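You operate a simulated robot arm through the tools that you are given. There is no shell and no other tool.

You run a simulated robot arm. Do the job below in one go: nothing can be reset, and whatever is moved stays where it is left.

TASK
Unlock the extruder, start the pump, set speed 1, then start the screws.
Fine: heat stays off; no push is refused.

Only the result counts: the job must be done as asked and must still hold three seconds after the hand-in. Knocking over, shifting, dropping, spilling or breaking anything else fails it.

THE ROBOT
A 6-joint arm with a two-finger gripper, fixed in place. Base frame: the origin is at the foot of the arm, x ahead of it, y to its left, z up. Units: m, degrees, N and s.
Its first joint turns from -166.0 to 166.0 degrees. Payload 2.45 kg.
The tool frame sits at the grasp point between the pads (the TCP): z along the fingers, y along the line on which they close. The tips reach 0.02 m beyond it. Largest opening 0.14 m; the body of the gripper starts 0.168 m behind the TCP.
Orientation is that of the tool frame in the base frame, as a unit quaternion [x, y, z, w]. With the fingers straight down and closing along the base's y, the tool's x points along the base's -x, its y along +y and its z along -z.

THE INTERFACE
- The arm moves only by the tool servo_tool. Its argument "deltas" is a list of rows, each a list of 7 numbers: the gripper command, from -1 (shut) to 1 (fully open), values between in proportion, then the shift along the base's x, y, z in m, then the turn, a rotation vector about the base's x, y, z in degrees. In form: [[hand, x, y, z, wx, wy, wz], ...]. A call has 1 to 20 rows; each row shifts and turns the commanded pose from where the row before left it. A row lasts 0.2 s, in which the tool goes at most 0.05 m and 8.6 degrees; a call with a longer step from one row to the next is refused whole, and so is a gripper value outside its range. Where a pose cannot be reached the arm comes as near as it can. A force on the tool above 40 N (or 10 N above the force at the start of the call, whichever is more), or a blocked arm, ends the call early, and 0.2 s more pass. The fingers move at their own pace (about 0.045 m/s each) and stop on an object; they squeeze with about 38 N. The grip force told is the motor's: it shows also when the fingers shut on nothing. Time passes only in rows, and 0.2 s behind the last, so rows that do not move let the fingers close. It gives the time, the measured TCP pose, the force on the tool (base axes), the opening and the grip force at its end, in the units of the frame above (readings bear some noise), with the torque about the TCP (base axes, N m) and any sound that the robot's microphone picked up, and new pictures: "views" is both (left out), scene, wrist or none.
- Cameras (640 x 400 px; columns grow to the right, rows downward): "scene" is fixed at [0.4164, -0.495, 1.5562]; the picture's right is [0.82, -0.58, 0.00], its down [-0.20, -0.28, -0.94] and it looks along [0.54, 0.77, -0.35] (base axes); focal length 214 px, centre (320, 200). "wrist" rides on the gripper at [0.078, 0.011, -0.209] in the tool frame; the picture's right is [-0.14, 0.99, 0.00], its down [-0.92, -0.13, -0.37] and it looks along [-0.36, -0.05, 0.93] (tool axes); focal length 280 px, centre (320, 200). There is no depth. A picture from a camera that has moved, and an enlarged one, comes with that camera's place and axes in the base frame and with its lens. The place of the scene camera against the robot may be out by one fixed shift of up to 0.018 m in any direction.
- zoom(camera, box): a new picture of the part [left, top, right, bottom] of that camera's present view, enlarged. The clock stands still meanwhile.
- close_job(): hands the job in; it is judged then, once.

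Places have to be worked out from the pictures, the camera data and where the tool is seen. Open the gripper and draw the arm clear of the work before you hand the job in, unless the task says otherwise.

The tools are called after "Call:" by a JSON object that holds its "fn" and its "kwargs". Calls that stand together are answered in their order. servo_tool: Moves the arm, as the interface text tells. Its arguments: {"type":"object","properties":{"deltas":{"type":"array"},"views":{"type":"string","enum":["both","scene","wrist","none"]}},"required":["deltas"]} The other tools are called the same way: zoom (camera, box) takes an enlarged picture of a part of a camera's view; close_job () hands the job in.

At the start:

```text
clock: 0.0
tool_pos: [0.4916, -0.2815, 1.4795]
orientation: [0.0, 1.0, 0.0, 0.0]
contact_force: [-0.8, 0.2, 0.2]
wrist_torque: [-0.01, 0.01, 0.02]
width: 0.14
grip_force: 0.0
```

scene: 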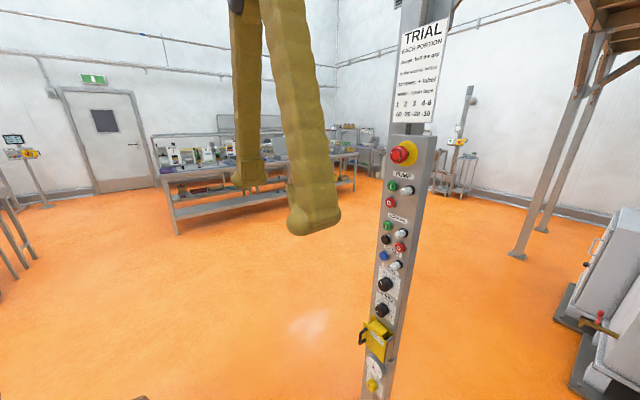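
wrist: 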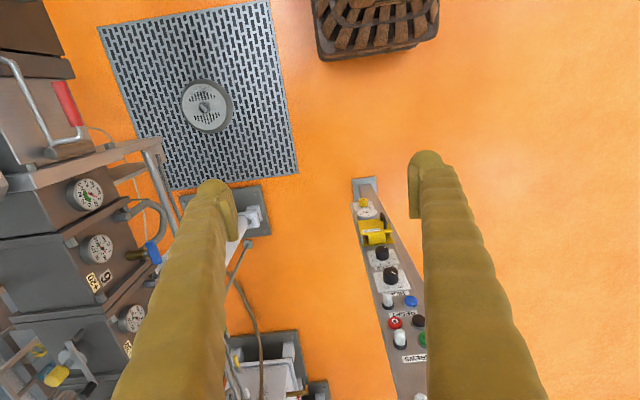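

The scene view shows a control post with an emergency stop, buttons, lamps and knobs. I'll zoom in on it to read the labels before moving.

Call:
{"fn": "zoom", "kwargs": {"camera": "scene", "box": [340, 130, 460, 205]}}

Call:
{"fn": "zoom", "kwargs": {"camera": "scene", "box": [340, 200, 460, 275]}}

Call:
{"fn": "zoom", "kwargs": {"camera": "scene", "box": [340, 265, 460, 340]}}

Call:
{"fn": "zoom", "kwargs": {"camera": "scene", "box": [340, 325, 460, 400]}}

Call:
{"fn": "zoom", "kwargs": {"camera": "scene", "box": [370, 10, 470, 130]}}

Call:
{"fn": "zoom", "kwargs": {"camera": "wrist", "box": [330, 170, 450, 290]}}

Call:
{"fn": "zoom", "kwargs": {"camera": "wrist", "box": [340, 270, 450, 400]}}

```text
5.33 times, centred on (400, 168) of scene
camera zoom: at [0.4164, -0.495, 1.5562], right [0.82, -0.58, 0.0], down [-0.2, -0.28, -0.94], along [0.54, 0.77, -0.35], focal length 1144 px, centre (-107, 373)
```

zoom: 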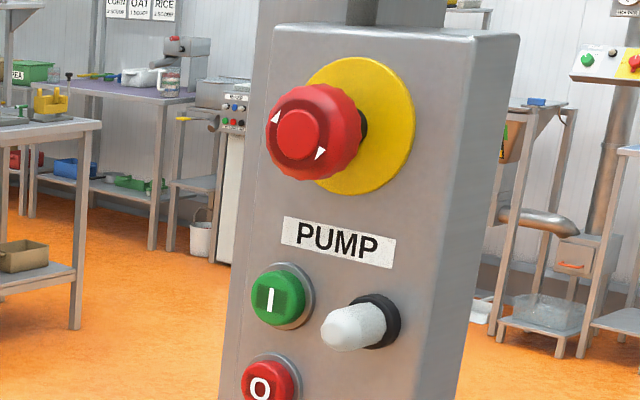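

```text
5.33 times, centred on (400, 238) of scene
camera zoom: at [0.4164, -0.495, 1.5562], right [0.82, -0.58, 0.0], down [-0.2, -0.28, -0.94], along [0.54, 0.77, -0.35], focal length 1144 px, centre (-107, 0)
```

zoom: 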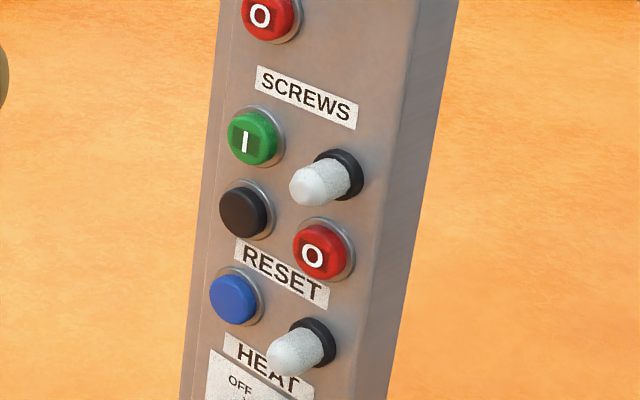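

```text
5.33 times, centred on (400, 302) of scene
camera zoom: at [0.4164, -0.495, 1.5562], right [0.82, -0.58, 0.0], down [-0.2, -0.28, -0.94], along [0.54, 0.77, -0.35], focal length 1144 px, centre (-107, -347)
```

zoom: 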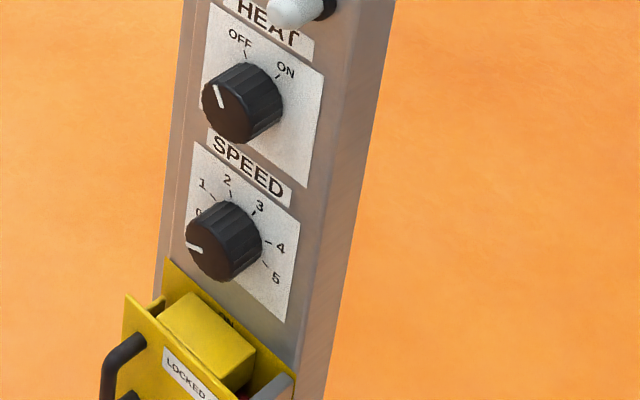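

```text
5.33 times, centred on (400, 362) of scene
camera zoom: at [0.4164, -0.495, 1.5562], right [0.82, -0.58, 0.0], down [-0.2, -0.28, -0.94], along [0.54, 0.77, -0.35], focal length 1144 px, centre (-107, -667)
```

zoom: 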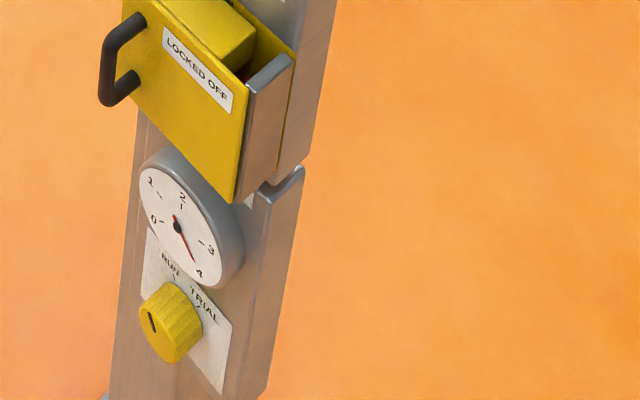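

```text
3.33 times, centred on (420, 70) of scene
camera zoom: at [0.4164, -0.495, 1.5562], right [0.82, -0.58, 0.0], down [-0.2, -0.28, -0.94], along [0.54, 0.77, -0.35], focal length 715 px, centre (-13, 633)
```

zoom: 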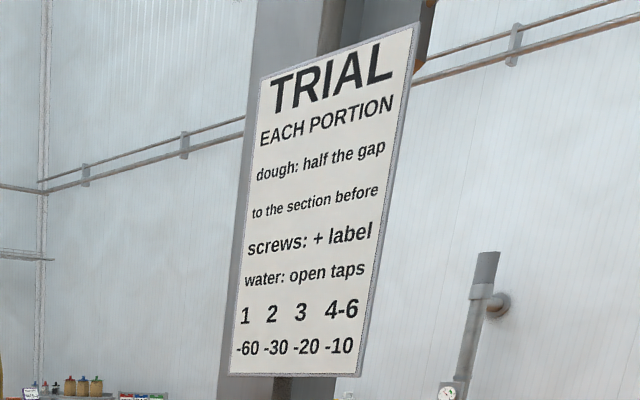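

```text
3.33 times, centred on (390, 230) of wrist
camera zoom: at [0.4127, -0.2713, 1.6901], right [0.14, 0.99, 0.0], down [0.92, -0.13, 0.37], along [0.36, -0.05, -0.93], focal length 935 px, centre (87, 100)
```

zoom: 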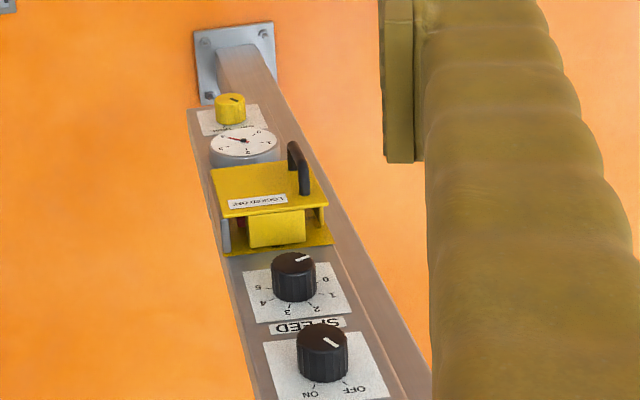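

```text
3.08 times, centred on (395, 335) of wrist
camera zoom: at [0.4127, -0.2713, 1.6901], right [0.14, 0.99, 0.0], down [0.92, -0.13, 0.37], along [0.36, -0.05, -0.93], focal length 863 px, centre (89, -215)
```

zoom: 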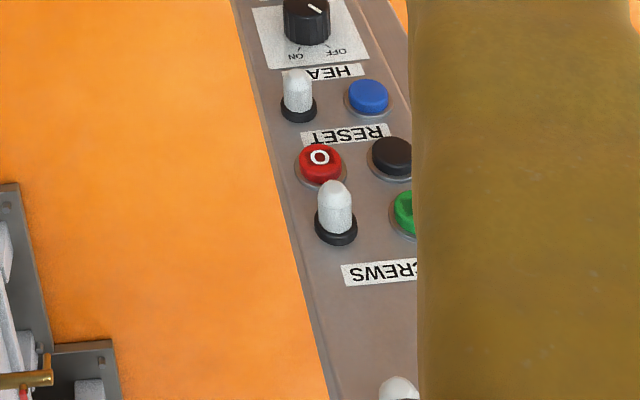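

The panel post stands at about x=0.93, y=-0.14 and faces the robot, with controls from z≈0.47 up to 1.47. I'll turn the tool to point along +x at a safe distance so the wrist camera sees the panel.

Call:
{"fn": "servo_tool", "kwargs": {"deltas": [[-1, 0, 0.012, -0.02, 0, -8.2, 0], [-1, 0, 0.012, -0.02, 0, -8.2, 0], [-1, 0, 0.012, -0.02, 0, -8.2, 0], [-1, 0, 0.012, -0.02, 0, -8.2, 0], [-1, 0, 0.012, -0.02, 0, -8.2, 0], [-1, 0, 0.012, -0.02, 0, -8.2, 0], [-1, 0, 0.012, -0.02, 0, -8.2, 0], [-1, 0, 0.012, -0.02, 0, -8.2, 0], [-1, 0, 0.012, -0.02, 0, -8.2, 0], [-1, 0, 0.012, -0.02, 0, -8.2, 0], [-1, 0, 0.012, -0.02, 0, -8.0, 0], [-1, 0, 0, 0, 0, 0, 0]]}}

```text
clock: 0.8
tool_pos: [0.5542, -0.2914, 1.3183]
orientation: [0.012, 0.988, 0.051, 0.142]
contact_force: [-0.1, 0.1, 0.0]
wrist_torque: [0.01, -0.01, 0.0]
width: 0.0651
grip_force: 0.0
stopped in row 4: the arm was blocked; the commanded pose is now the measured one
camera wrist: at [0.4204, -0.2984, 1.4981], right [0.14, 0.98, 0.14], down [0.78, -0.2, 0.6], along [0.61, 0.03, -0.79], focal length 280 px, centre (320, 200)
```

scene: 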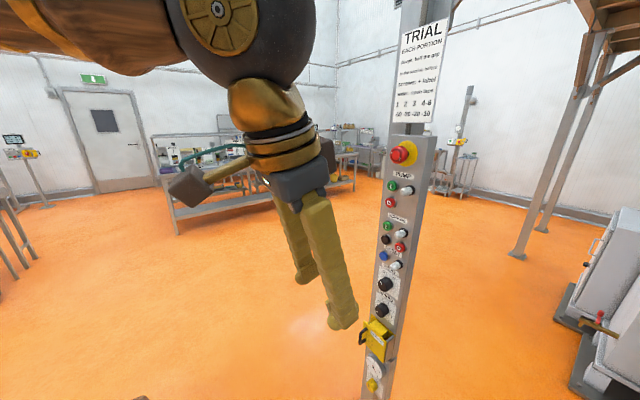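
wrist: 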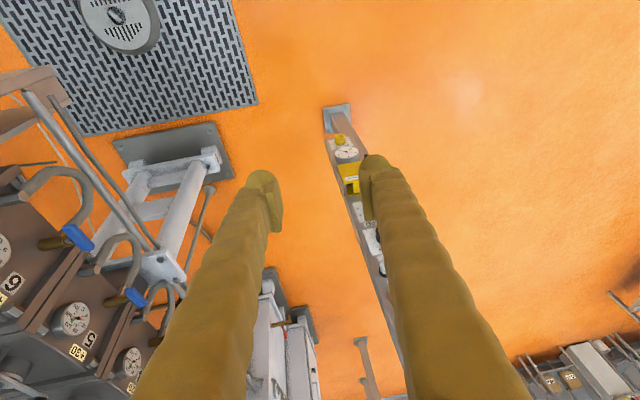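

The arm stopped while it was stretched high up, and no force shows. I'll lower it first without turning, then turn.

Call:
{"fn": "servo_tool", "kwargs": {"deltas": [[-1, 0, 0, -0.03, 0, 0, 0], [-1, 0, 0, -0.03, 0, 0, 0], [-1, 0, 0.01, -0.03, 0, 0, 0], [-1, 0, 0.01, -0.03, 0, 0, 0], [-1, 0, 0.01, -0.03, 0, 0, 0], [-1, 0, 0.01, -0.03, 0, 0, 0], [-1, 0, 0.01, -0.03, 0, 0, 0], [-1, 0, 0.01, -0.03, 0, 0, 0]]}}

```text
clock: 2.6
tool_pos: [0.5538, -0.2312, 1.0788]
orientation: [0.012, 0.988, 0.051, 0.143]
contact_force: [-0.5, 0.4, 0.0]
wrist_torque: [0.01, -0.02, -0.02]
width: 0.0003
grip_force: 28.8
camera wrist: at [0.4188, -0.2382, 1.2584], right [0.14, 0.98, 0.14], down [0.78, -0.2, 0.6], along [0.61, 0.03, -0.79], focal length 280 px, centre (320, 200)
```

scene: 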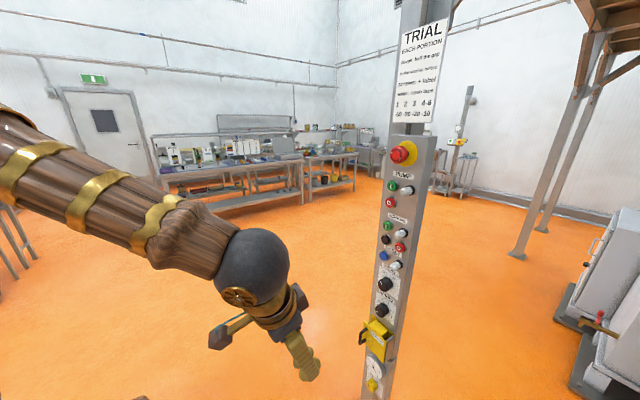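
wrist: 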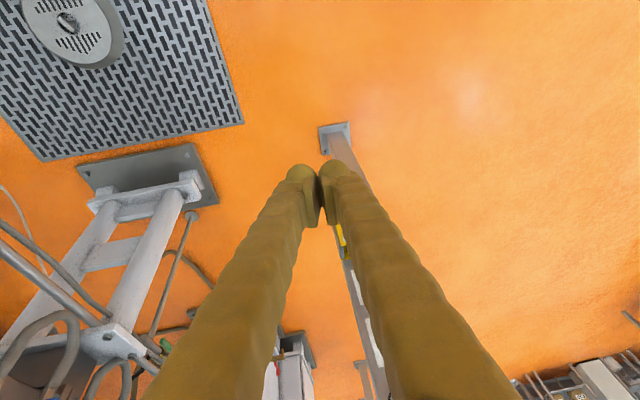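

The lowered pose is fine. I'll now turn the tool to horizontal (about 74° left), move slightly forward, and open the fingers for a clear look.

Call:
{"fn": "servo_tool", "kwargs": {"deltas": [[1, 0.01, 0.007, 0, -0.55, -7.35, -0.34], [1, 0.01, 0.007, 0, -0.55, -7.35, -0.34], [1, 0.01, 0.007, 0, -0.55, -7.35, -0.34], [1, 0.01, 0.007, 0, -0.55, -7.35, -0.34], [1, 0.01, 0.007, 0, -0.55, -7.35, -0.34], [1, 0.01, 0.007, 0, -0.55, -7.35, -0.34], [1, 0.01, 0.007, 0, -0.55, -7.35, -0.34], [1, 0.01, 0.007, 0, -0.55, -7.35, -0.34], [1, 0.01, 0.007, 0, -0.55, -7.35, -0.34], [1, 0.01, 0.007, 0, -0.55, -7.35, -0.34]]}}

```text
clock: 4.8
tool_pos: [0.7228, -0.2014, 1.13]
orientation: [-0.001, 0.707, -0.001, 0.708]
contact_force: [0.4, 0.1, 0.0]
wrist_torque: [-0.01, -0.01, 0.0]
width: 0.1401
grip_force: 0.1
out of reach, approached as far as the arm can: row 7, 8, 9, 10
camera wrist: at [0.5131, -0.1908, 1.0528], right [0.0, 0.99, 0.13], down [-0.37, -0.13, 0.92], along [0.93, -0.05, 0.37], focal length 280 px, centre (320, 200)
```

scene: 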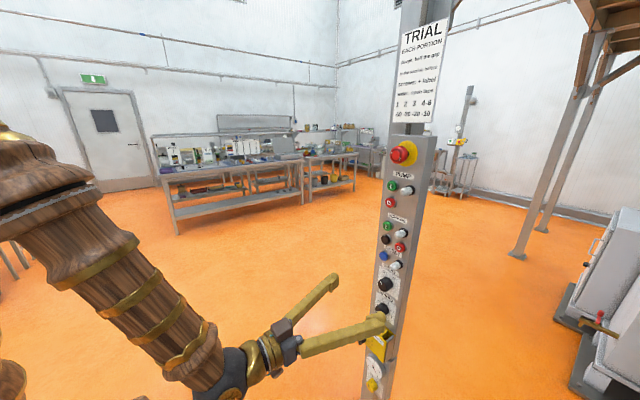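
wrist: 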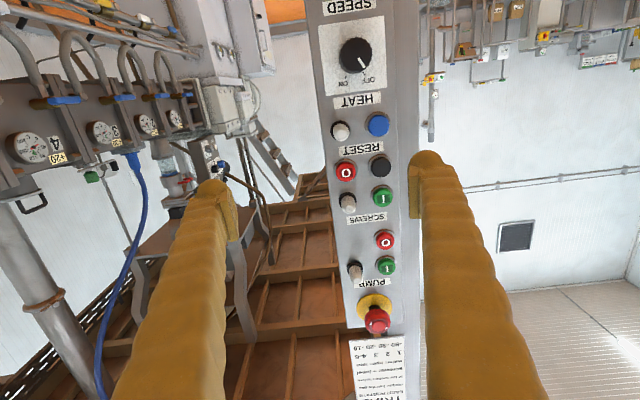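

Now the wrist camera sees the panel (upside down). I'll zoom in to check the states and positions of the controls.

Call:
{"fn": "zoom", "kwargs": {"camera": "wrist", "box": [300, 0, 440, 110]}}

Call:
{"fn": "zoom", "kwargs": {"camera": "wrist", "box": [310, 90, 430, 230]}}

Call:
{"fn": "zoom", "kwargs": {"camera": "wrist", "box": [320, 210, 440, 350]}}

Call:
{"fn": "zoom", "kwargs": {"camera": "scene", "box": [330, 270, 430, 400]}}

```text
3.64 times, centred on (370, 55) of wrist
camera zoom: at [0.5131, -0.1908, 1.0528], right [0.0, 0.99, 0.13], down [-0.37, -0.13, 0.92], along [0.93, -0.05, 0.37], focal length 1020 px, centre (138, 727)
```

zoom: 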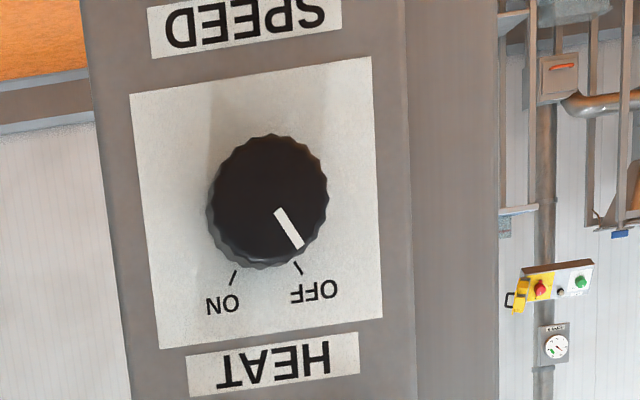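

```text
2.86 times, centred on (370, 160) of wrist
camera zoom: at [0.5131, -0.1908, 1.0528], right [0.0, 0.99, 0.13], down [-0.37, -0.13, 0.92], along [0.93, -0.05, 0.37], focal length 801 px, centre (177, 314)
```

zoom: 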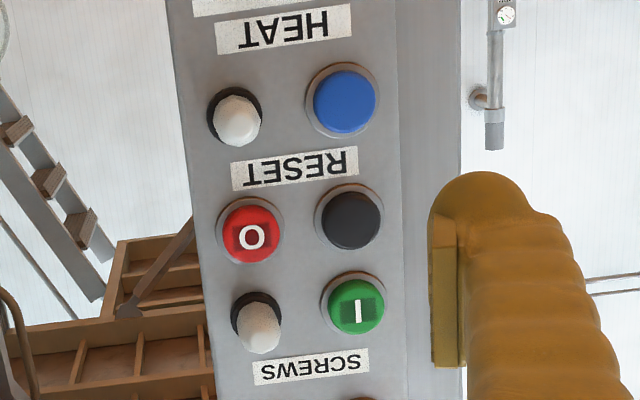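

```text
2.86 times, centred on (380, 280) of wrist
camera zoom: at [0.5131, -0.1908, 1.0528], right [0.0, 0.99, 0.13], down [-0.37, -0.13, 0.92], along [0.93, -0.05, 0.37], focal length 801 px, centre (149, -29)
```

zoom: 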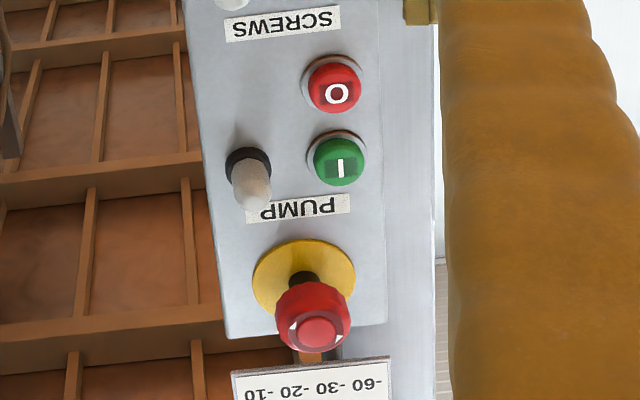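

```text
3.08 times, centred on (380, 335) of scene
camera zoom: at [0.4164, -0.495, 1.5562], right [0.82, -0.58, 0.0], down [-0.2, -0.28, -0.94], along [0.54, 0.77, -0.35], focal length 660 px, centre (135, -215)
```

zoom: 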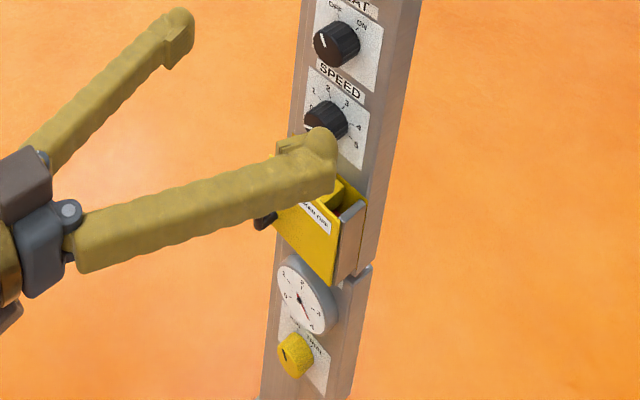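

The E-stop looks released, so the lock must be the yellow "LOCKED OFF" slide near z≈0.75. I'll lower the tool to look at that and at the speed dial.

Call:
{"fn": "servo_tool", "kwargs": {"deltas": [[1, -0.01, 0.005, -0.04, 0, 0, 0], [1, -0.01, 0.005, -0.04, 0, 0, 0], [1, -0.01, 0.005, -0.04, 0, 0, 0], [1, -0.01, 0.005, -0.04, 0, 0, 0], [1, -0.01, 0.005, -0.04, 0, 0, 0], [1, -0.01, 0.005, -0.04, 0, 0, 0], [1, 0, 0.005, -0.04, 0, 0, 0], [1, 0, 0.005, -0.04, 0, 0, 0], [1, 0, 0.0, -0.04, 0, 0, 0]]}}

Call:
{"fn": "zoom", "kwargs": {"camera": "scene", "box": [430, 120, 500, 165]}}

Call:
{"fn": "zoom", "kwargs": {"camera": "scene", "box": [0, 130, 50, 165]}}

```text
clock: 6.8
tool_pos: [0.7417, -0.2418, 0.9648]
orientation: [0.03, 0.719, 0.038, 0.693]
contact_force: [-0.4, -0.7, 0.3]
wrist_torque: [-0.01, 0.01, 0.01]
width: 0.1399
grip_force: 0.1
out of reach, approached as far as the arm can: row 1, 2, 3, 4, 5, 6, 7, 8, 9
camera wrist: at [0.53, -0.2267, 0.8968], right [-0.01, 0.97, 0.23], down [-0.33, -0.22, 0.92], along [0.94, -0.07, 0.33], focal length 280 px, centre (320, 200)
```

scene: 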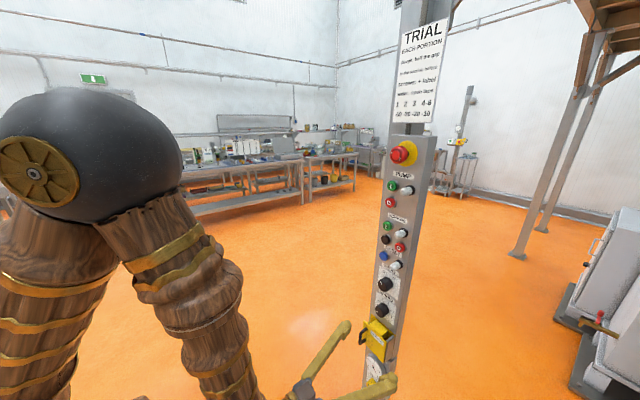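
wrist: 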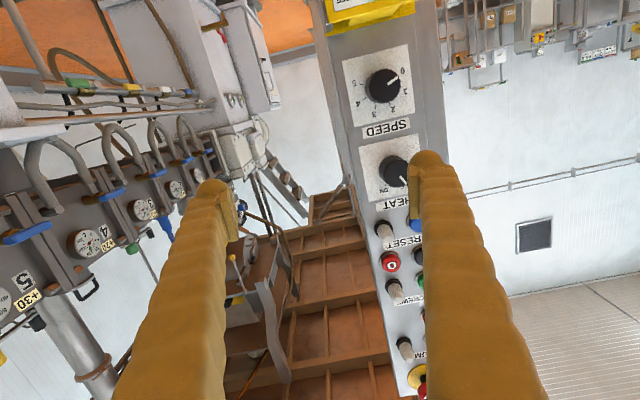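

```text
8.89 times, centred on (465, 142) of scene
camera zoom: at [0.4164, -0.495, 1.5562], right [0.82, -0.58, 0.0], down [-0.2, -0.28, -0.94], along [0.54, 0.77, -0.35], focal length 1906 px, centre (-969, 711)
```

zoom: 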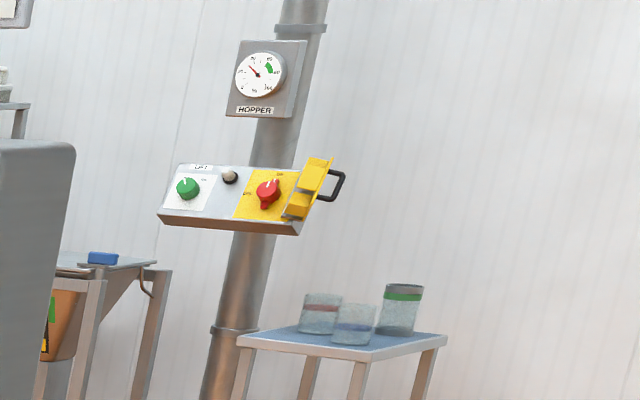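

```text
11.43 times, centred on (25, 148) of scene
camera zoom: at [0.4164, -0.495, 1.5562], right [0.82, -0.58, 0.0], down [-0.2, -0.28, -0.94], along [0.54, 0.77, -0.35], focal length 2451 px, centre (3691, 800)
```

zoom: 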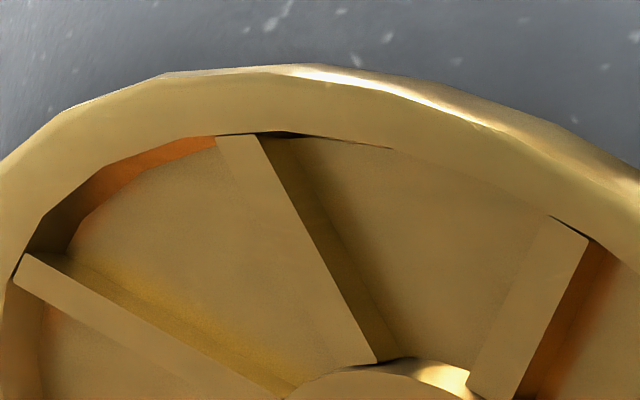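

The mini-panel in the background shows such a cover swung open sideways with a red rotary switch behind it. The arm is too folded here, so I'll move forward with small steps and see where the commanded pose stands.

Call:
{"fn": "servo_tool", "kwargs": {"deltas": [[1, 0.03, 0, 0, 0, 0, 0], [1, 0.03, 0, 0, 0, 0, 0]], "views": "none"}}

```text
clock: 7.5
tool_pos: [0.8019, -0.2416, 0.964]
orientation: [0.03, 0.719, 0.039, 0.693]
contact_force: [-0.4, 0.6, 0.2]
wrist_torque: [0.01, 0.0, 0.04]
width: 0.1398
grip_force: 0.0
```

The commanded pose follows the measured one and the arm moves freely at x=0.80. Next I go down to z≈0.78, centre in y, and square up the orientation.

Call:
{"fn": "servo_tool", "kwargs": {"deltas": [[1, 0, 0.015, -0.03, -0.92, -0.35, -0.11], [1, 0, 0.015, -0.03, -0.92, -0.35, -0.11], [1, 0, 0.015, -0.03, -0.92, -0.35, -0.11], [1, 0, 0.015, -0.03, -0.92, -0.35, -0.11], [1, 0, 0.015, -0.03, -0.92, -0.35, -0.11], [1, 0, 0.015, -0.03, -0.92, -0.35, -0.11]]}}

```text
clock: 8.8
tool_pos: [0.8651, -0.1865, 0.8639]
orientation: [0.038, 0.717, 0.052, 0.694]
contact_force: [-0.2, -1.0, -0.1]
wrist_torque: [0.0, -0.04, -0.03]
width: 0.14
grip_force: 0.1
out of reach, approached as far as the arm can: row 1, 2, 3, 4, 5, 6
camera wrist: at [0.6536, -0.1697, 0.7954], right [-0.01, 0.96, 0.26], down [-0.34, -0.25, 0.91], along [0.94, -0.08, 0.33], focal length 280 px, centre (320, 200)
```

scene: 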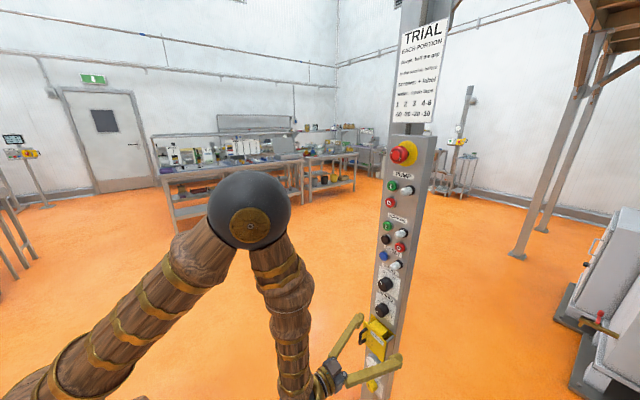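
wrist: 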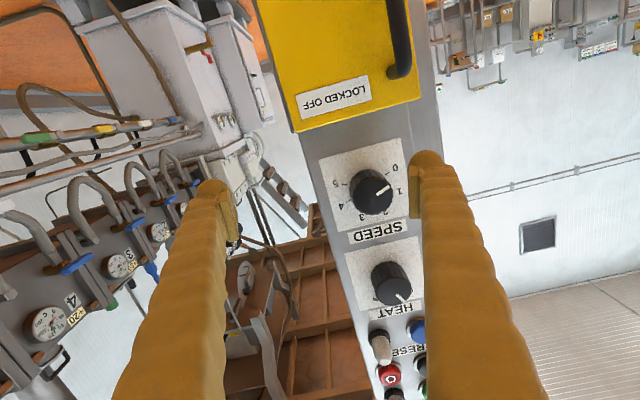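

The folded elbow pushed the tool forward to x=0.865, still clear of the panel; for the lower controls I'll need to tilt the tool down. First I zoom in on the cover and speed dial.

Call:
{"fn": "zoom", "kwargs": {"camera": "wrist", "box": [240, 0, 460, 130]}}

Call:
{"fn": "zoom", "kwargs": {"camera": "wrist", "box": [310, 130, 450, 250]}}

Call:
{"fn": "zoom", "kwargs": {"camera": "scene", "box": [345, 305, 415, 400]}}

```text
2.91 times, centred on (350, 65) of wrist
camera zoom: at [0.6536, -0.1697, 0.7954], right [-0.01, 0.96, 0.26], down [-0.34, -0.25, 0.91], along [0.94, -0.08, 0.33], focal length 816 px, centre (233, 593)
```

zoom: 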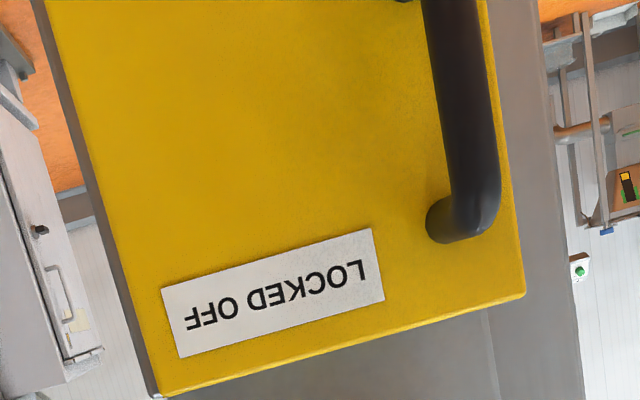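

```text
3.33 times, centred on (380, 190) of wrist
camera zoom: at [0.6536, -0.1697, 0.7954], right [-0.01, 0.96, 0.26], down [-0.34, -0.25, 0.91], along [0.94, -0.08, 0.33], focal length 935 px, centre (120, 233)
```

zoom: 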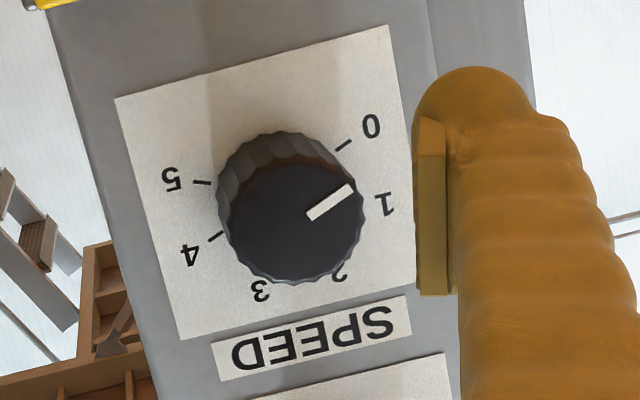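

```text
4.21 times, centred on (380, 352) of scene
camera zoom: at [0.4164, -0.495, 1.5562], right [0.82, -0.58, 0.0], down [-0.2, -0.28, -0.94], along [0.54, 0.77, -0.35], focal length 903 px, centre (67, -442)
```

zoom: 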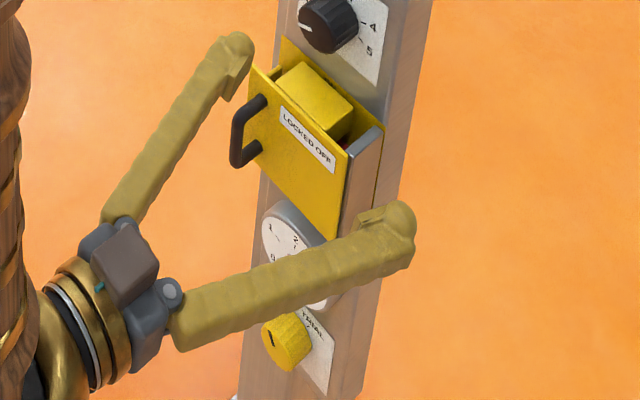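

The speed knob face works out at about (0.93, -0.139, 0.90), pointing to 0, and the handle's outer bar at about (0.845, -0.112, 0.75). I'll back off and tilt the tool 45° down, which the arm can reach at low height.

Call:
{"fn": "servo_tool", "kwargs": {"deltas": [[1, -0.012, 0.006, 0.015, -0.917, 5.38, 0.223], [1, -0.012, 0.006, 0.015, -0.917, 5.38, 0.223], [1, -0.012, 0.006, 0.015, -0.917, 5.38, 0.223], [1, -0.012, 0.006, 0.01, -0.917, 5.38, 0.223], [1, -0.012, 0.006, 0.01, -0.917, 5.38, 0.223], [1, -0.012, 0.006, 0, -0.917, 5.38, 0.223], [1, -0.012, 0.006, 0, -0.917, 5.38, 0.223], [1, -0.012, 0.006, 0, -0.917, 5.38, 0.223]]}}

```text
clock: 10.7
tool_pos: [0.7725, -0.1406, 0.9334]
orientation: [-0.012, 0.923, -0.006, 0.385]
contact_force: [-0.7, -0.5, -0.2]
wrist_torque: [0.01, -0.03, 0.02]
width: 0.1399
grip_force: 0.0
out of reach, approached as far as the arm can: row 1
camera wrist: at [0.5687, -0.1312, 1.0257], right [0.08, 0.99, 0.08], down [0.39, -0.1, 0.92], along [0.92, -0.04, -0.39], focal length 280 px, centre (320, 200)
```

scene: 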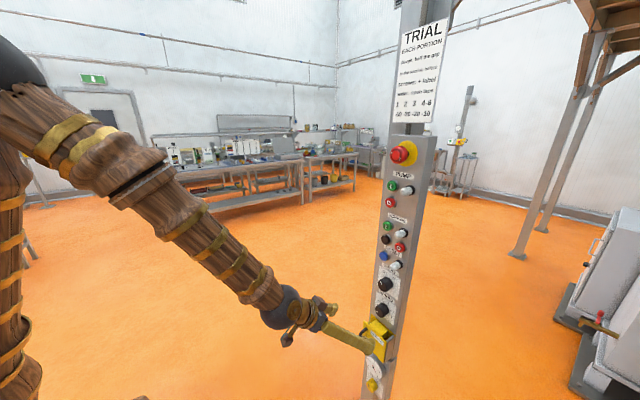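
wrist: 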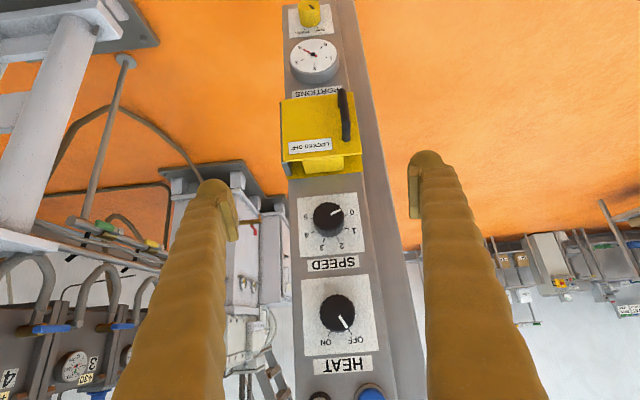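

Good view; the gauge below is labelled "PORTIONS". I'll zoom in on the lock, the gauge and the mode knob.

Call:
{"fn": "zoom", "kwargs": {"camera": "wrist", "box": [260, 80, 380, 185]}}

Call:
{"fn": "zoom", "kwargs": {"camera": "wrist", "box": [270, 0, 370, 100]}}

Call:
{"fn": "zoom", "kwargs": {"camera": "wrist", "box": [280, 180, 400, 280]}}

```text
3.81 times, centred on (320, 132) of wrist
camera zoom: at [0.5687, -0.1312, 1.0257], right [0.08, 0.99, 0.08], down [0.39, -0.1, 0.92], along [0.92, -0.04, -0.39], focal length 1068 px, centre (320, 457)
```

zoom: 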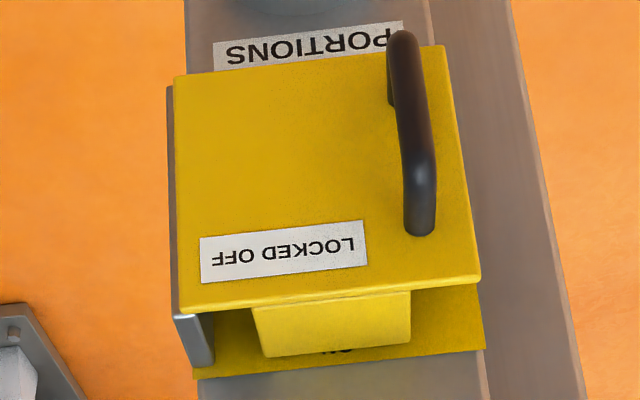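

```text
4.00 times, centred on (320, 50) of wrist
camera zoom: at [0.5687, -0.1312, 1.0257], right [0.08, 0.99, 0.08], down [0.39, -0.1, 0.92], along [0.92, -0.04, -0.39], focal length 1122 px, centre (320, 800)
```

zoom: 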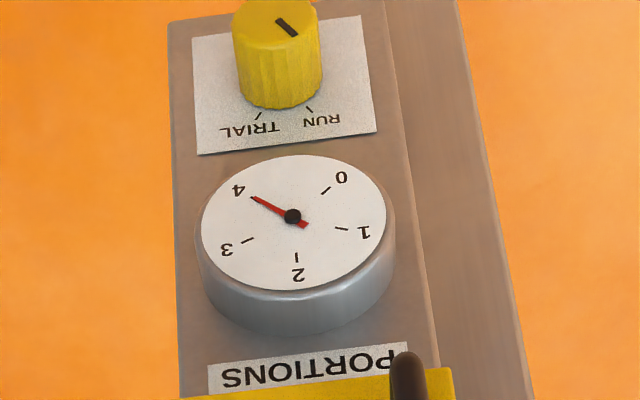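

```text
4.00 times, centred on (340, 230) of wrist
camera zoom: at [0.5687, -0.1312, 1.0257], right [0.08, 0.99, 0.08], down [0.39, -0.1, 0.92], along [0.92, -0.04, -0.39], focal length 1122 px, centre (240, 80)
```

zoom: 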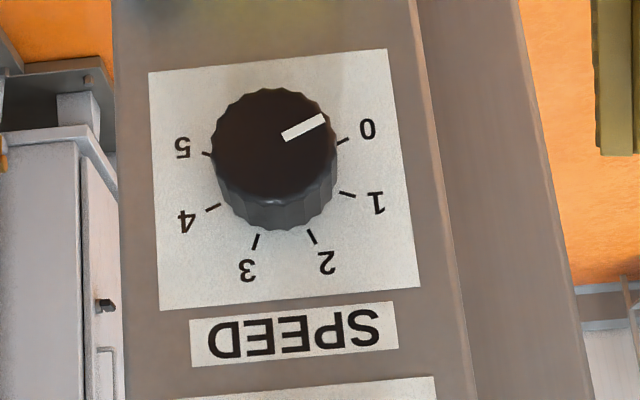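

Three views agree: the handle bar is vertical at about (0.876, -0.102), z 0.725–0.788, 3 cm in front of the cover, with the hinge at y≈-0.195. I'll line up in front of it along the 45° tool axis with fingers half open.

Call:
{"fn": "servo_tool", "kwargs": {"deltas": [[-0.2, 0.006, 0.01, -0.025, 0.29, 0.07, -0.25], [-0.2, 0.006, 0.01, -0.025, 0.29, 0.07, -0.25], [-0.2, 0.006, 0.01, -0.025, 0.29, 0.07, -0.25], [-0.2, 0.006, 0.009, -0.025, 0.29, 0.07, -0.25], [-0.2, 0, 0, 0, 0, 0, 0]]}}

```text
clock: 11.8
tool_pos: [0.7957, -0.0986, 0.8329]
orientation: [0.0, 0.923, -0.001, 0.384]
contact_force: [-0.3, -0.5, -0.3]
wrist_torque: [0.01, -0.01, -0.03]
width: 0.0559
grip_force: 0.1
camera wrist: at [0.5929, -0.0897, 0.9267], right [0.1, 0.99, 0.1], down [0.39, -0.13, 0.91], along [0.92, -0.05, -0.4], focal length 280 px, centre (320, 200)
```

scene: 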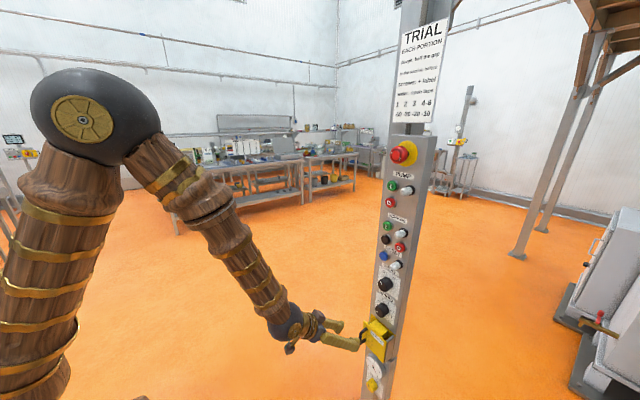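
wrist: 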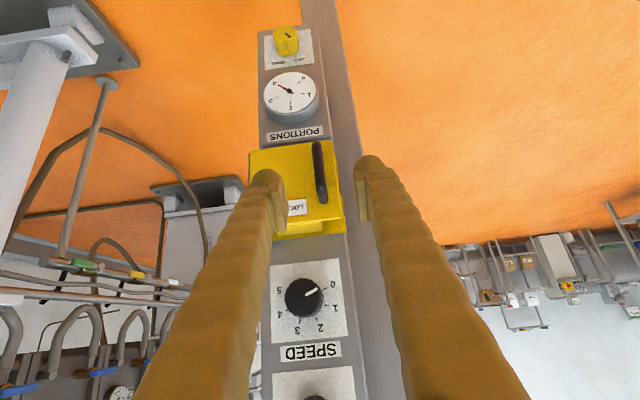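

The bar lies between the fingertips in the view, and its ray agrees with y=-0.102 and mid height z≈0.76. I'll advance along the tool axis to put the bar between the pads.

Call:
{"fn": "servo_tool", "kwargs": {"deltas": [[-0.2, 0.018, -0.001, -0.017, 0, 0, 0], [-0.2, 0.018, -0.001, -0.017, 0, 0, 0], [-0.2, 0.018, -0.001, -0.017, 0, 0, 0], [-0.2, 0.014, 0, -0.014, 0, 0, 0], [-0.2, 0, 0, 0, 0, 0, 0]]}}

Call:
{"fn": "zoom", "kwargs": {"camera": "wrist", "box": [240, 90, 420, 240]}}

Call:
{"fn": "zoom", "kwargs": {"camera": "scene", "box": [320, 300, 420, 370]}}

```text
clock: 13.1
tool_pos: [0.8648, -0.1039, 0.7681]
orientation: [-0.001, 0.924, 0.004, 0.382]
contact_force: [0.3, -0.2, -1.1]
wrist_torque: [0.04, 0.01, 0.04]
width: 0.0558
grip_force: 0.0
camera wrist: at [0.6619, -0.0954, 0.8624], right [0.09, 0.99, 0.1], down [0.39, -0.13, 0.91], along [0.92, -0.04, -0.4], focal length 280 px, centre (320, 200)
```

scene: 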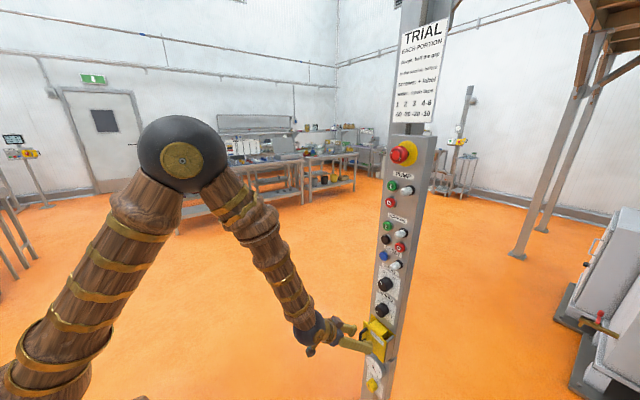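
wrist: 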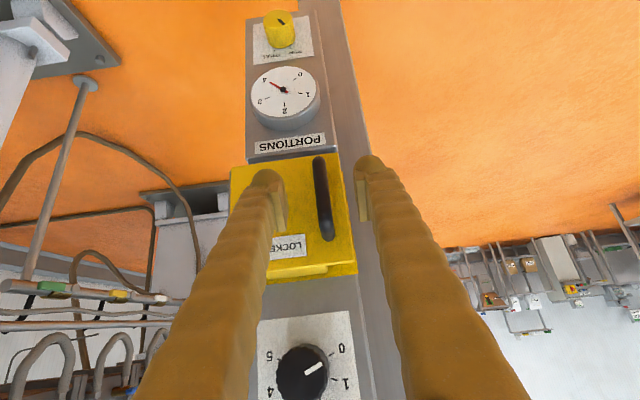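

```text
2.67 times, centred on (330, 165) of wrist
camera zoom: at [0.6619, -0.0954, 0.8624], right [0.09, 0.99, 0.1], down [0.39, -0.13, 0.91], along [0.92, -0.04, -0.4], focal length 748 px, centre (293, 293)
```

zoom: 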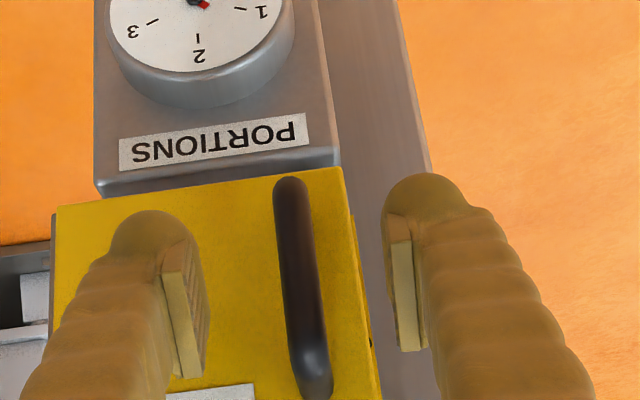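

```text
5.71 times, centred on (370, 335) of scene
camera zoom: at [0.4164, -0.495, 1.5562], right [0.82, -0.58, 0.0], down [-0.2, -0.28, -0.94], along [0.54, 0.77, -0.35], focal length 1226 px, centre (34, -571)
```

zoom: 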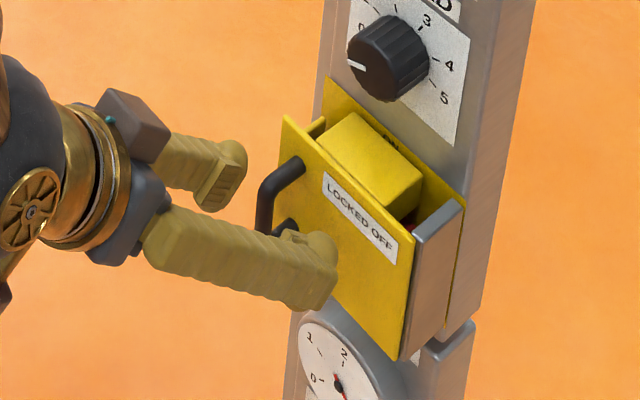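

The bar sits between the pads at mid-height. I'll close on it and check the width.

Call:
{"fn": "servo_tool", "kwargs": {"deltas": [[-1, 0, 0, 0, 0, 0, 0], [-1, 0, 0, 0, 0, 0, 0], [-1, 0, 0, 0, 0, 0, 0], [-1, 0, 0, 0, 0, 0, 0]]}}

Call:
{"fn": "zoom", "kwargs": {"camera": "scene", "box": [320, 300, 420, 370]}}

```text
clock: 14.1
tool_pos: [0.8646, -0.1048, 0.7679]
orientation: [-0.001, 0.924, 0.005, 0.382]
contact_force: [-5.7, 6.4, 1.1]
wrist_torque: [0.01, 0.03, 0.09]
width: 0.0108
grip_force: 33.7
camera wrist: at [0.6615, -0.0952, 0.8625], right [0.09, 0.99, 0.1], down [0.39, -0.13, 0.91], along [0.92, -0.04, -0.4], focal length 280 px, centre (320, 200)
```

scene: 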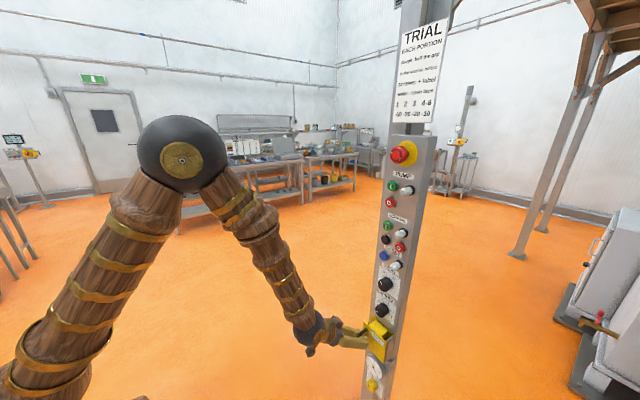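
wrist: 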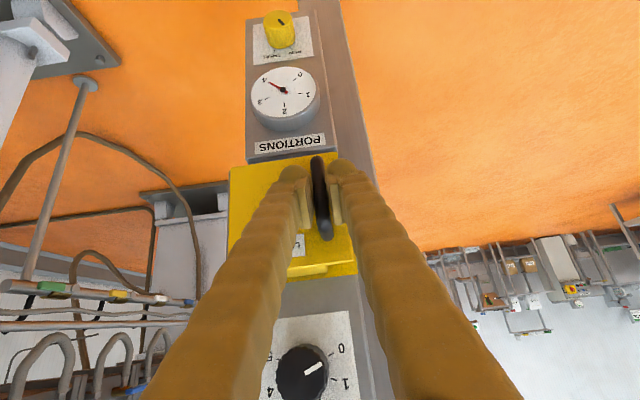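

```text
5.71 times, centred on (370, 335) of scene
camera zoom: at [0.4164, -0.495, 1.5562], right [0.82, -0.58, 0.0], down [-0.2, -0.28, -0.94], along [0.54, 0.77, -0.35], focal length 1226 px, centre (34, -571)
```

zoom: 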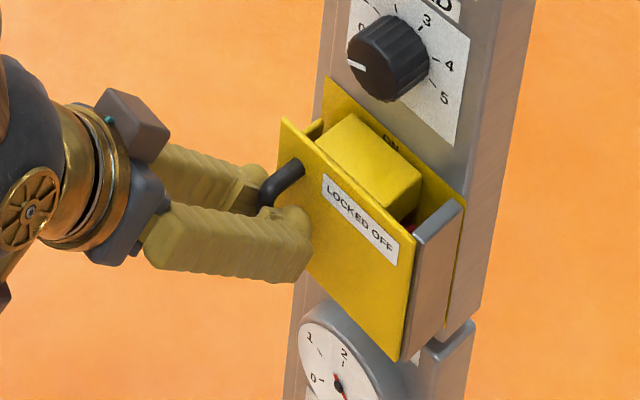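

The bar is gripped (width 0.0108). I'll start swinging the cover about its right-hand hinge, a few degrees first to check the force.

Call:
{"fn": "servo_tool", "kwargs": {"deltas": [[-1, -0.0095, -0.0043, 0, 0, 0, 0], [-1, -0.0091, -0.0052, 0, 0, 0, 0], [-1, -0.0084, -0.0062, 0, 0, 0, 0]]}}

Call:
{"fn": "zoom", "kwargs": {"camera": "scene", "box": [320, 300, 420, 370]}}

```text
clock: 14.5
tool_pos: [0.8561, -0.111, 0.7699]
orientation: [0.006, 0.924, 0.003, 0.382]
contact_force: [6.9, -7.7, -7.4]
wrist_torque: [-0.09, 0.09, -0.06]
width: 0.0104
grip_force: 37.4
out of reach, approached as far as the arm can: row 2
stopped in row 2: the force on the tool passed its limit at 41 N (the readings are from after the stop); the commanded pose is now the measured one
camera wrist: at [0.6526, -0.0997, 0.863], right [0.1, 0.99, 0.11], down [0.39, -0.14, 0.91], along [0.92, -0.05, -0.4], focal length 280 px, centre (320, 200)
```

scene: 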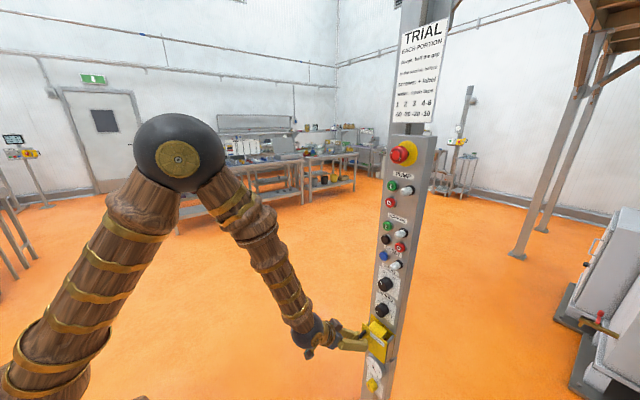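
wrist: 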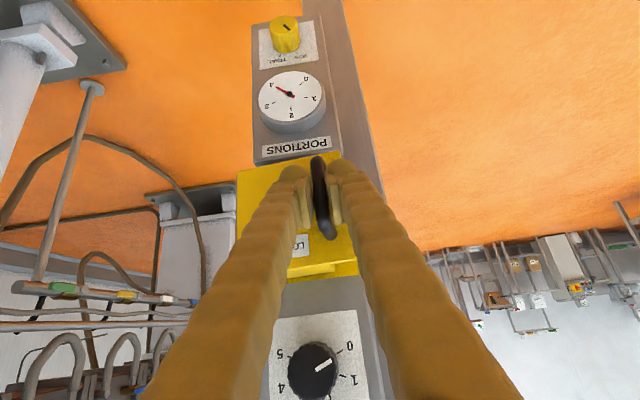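

```text
5.71 times, centred on (370, 335) of scene
camera zoom: at [0.4164, -0.495, 1.5562], right [0.82, -0.58, 0.0], down [-0.2, -0.28, -0.94], along [0.54, 0.77, -0.35], focal length 1226 px, centre (34, -571)
```

zoom: 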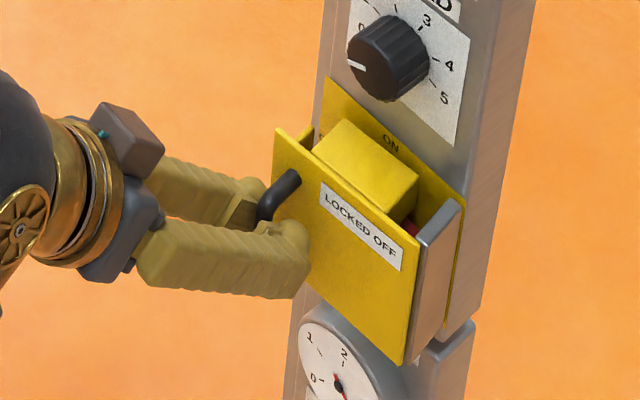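

The cover moved about 5°. The motion fits a hinge axis farther back at about (0.945, -0.197), and the arm hit its fold limit. I'll pitch the tool steeper (to ~60° down) while holding the bar, to gain reach.

Call:
{"fn": "servo_tool", "kwargs": {"deltas": [[-1, 0, 0, 0, 0, 4, 0], [-1, 0, 0, 0, 0, 4, 0], [-1, 0, 0, 0, 0, 4, 0], [-1, 0, 0, 0, 0, 4, 0], [-1, 0, 0, 0, 0, 0, 0]]}}

Call:
{"fn": "zoom", "kwargs": {"camera": "scene", "box": [320, 300, 420, 370]}}

```text
clock: 15.6
tool_pos: [0.8559, -0.1083, 0.7697]
orientation: [0.005, 0.963, 0.008, 0.271]
contact_force: [3.0, -3.6, -0.7]
wrist_torque: [-0.05, -0.04, -0.05]
width: 0.0105
grip_force: 38.0
out of reach, approached as far as the arm can: row 4
stopped in row 5: the force on the tool passed its limit at 43 N (the readings are from after the stop); the commanded pose is now the measured one
camera wrist: at [0.6807, -0.0999, 0.9087], right [0.12, 0.99, 0.09], down [0.59, -0.15, 0.79], along [0.8, -0.04, -0.6], focal length 280 px, centre (320, 200)
```

scene: 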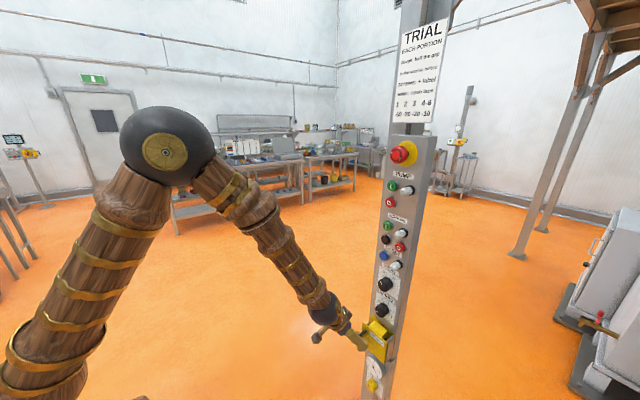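
wrist: 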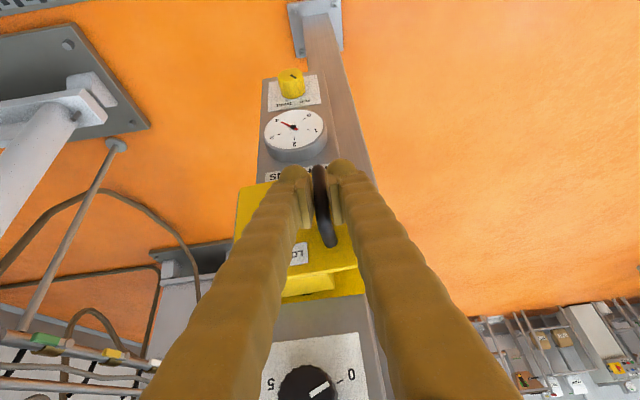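

```text
5.71 times, centred on (370, 335) of scene
camera zoom: at [0.4164, -0.495, 1.5562], right [0.82, -0.58, 0.0], down [-0.2, -0.28, -0.94], along [0.54, 0.77, -0.35], focal length 1226 px, centre (34, -571)
```

zoom: 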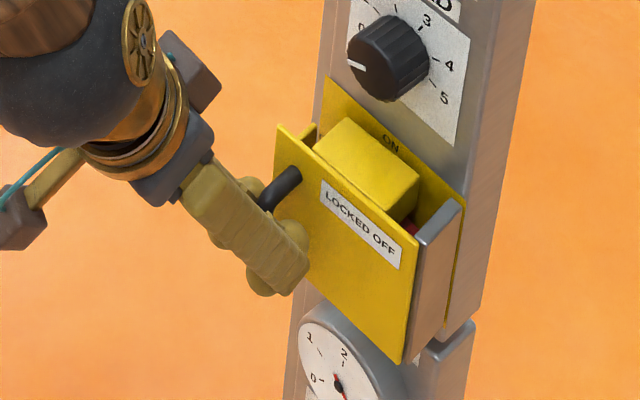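

The force came from pads binding on the rigid bar. I'll continue the swing about the corrected hinge (0.945, -0.197), now yawing the tool with the cover so nothing twists.

Call:
{"fn": "servo_tool", "kwargs": {"deltas": [[-1, -0.0044, -0.0049, 0, 0, 0, 3], [-1, -0.0044, -0.0049, 0, 0, 0, 3], [-1, -0.0039, -0.0053, 0, 0, 0, 3], [-1, -0.0039, -0.0053, 0, 0, 0, 3]]}}

Call:
{"fn": "zoom", "kwargs": {"camera": "scene", "box": [320, 300, 420, 370]}}

```text
clock: 16.6
tool_pos: [0.8394, -0.1287, 0.7695]
orientation: [-0.096, 0.958, 0.037, 0.269]
contact_force: [-2.7, 1.7, -9.7]
wrist_torque: [-0.06, 0.16, -0.03]
width: 0.0107
grip_force: 38.4
camera wrist: at [0.666, -0.1571, 0.9089], right [-0.09, 0.99, 0.09], down [0.61, -0.02, 0.79], along [0.79, 0.12, -0.6], focal length 280 px, centre (320, 200)
```

scene: 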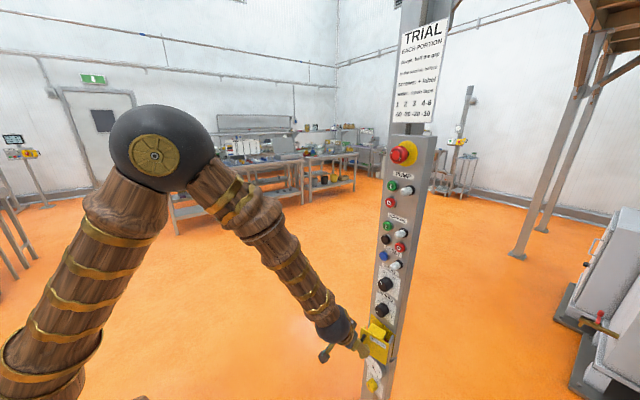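
wrist: 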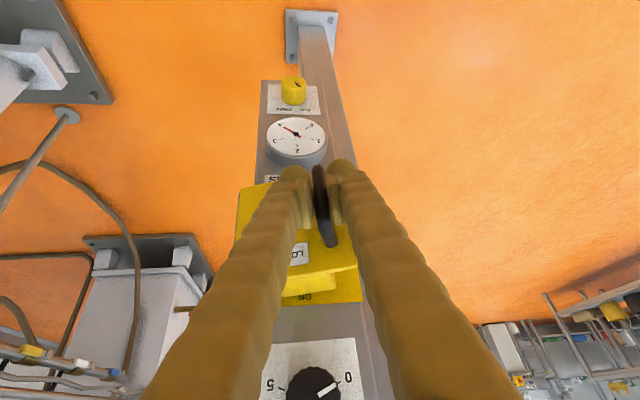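

```text
5.71 times, centred on (370, 335) of scene
camera zoom: at [0.4164, -0.495, 1.5562], right [0.82, -0.58, 0.0], down [-0.2, -0.28, -0.94], along [0.54, 0.77, -0.35], focal length 1226 px, centre (34, -571)
```

zoom: 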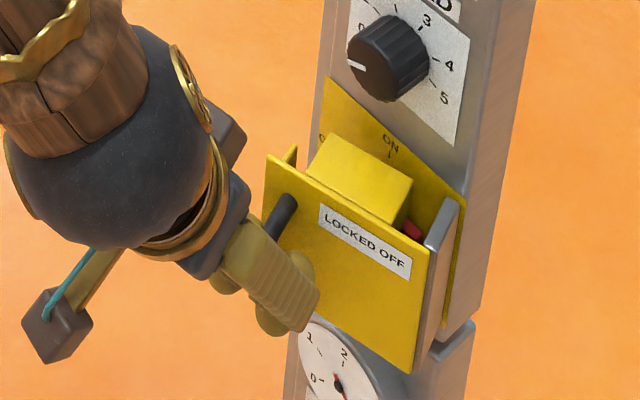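

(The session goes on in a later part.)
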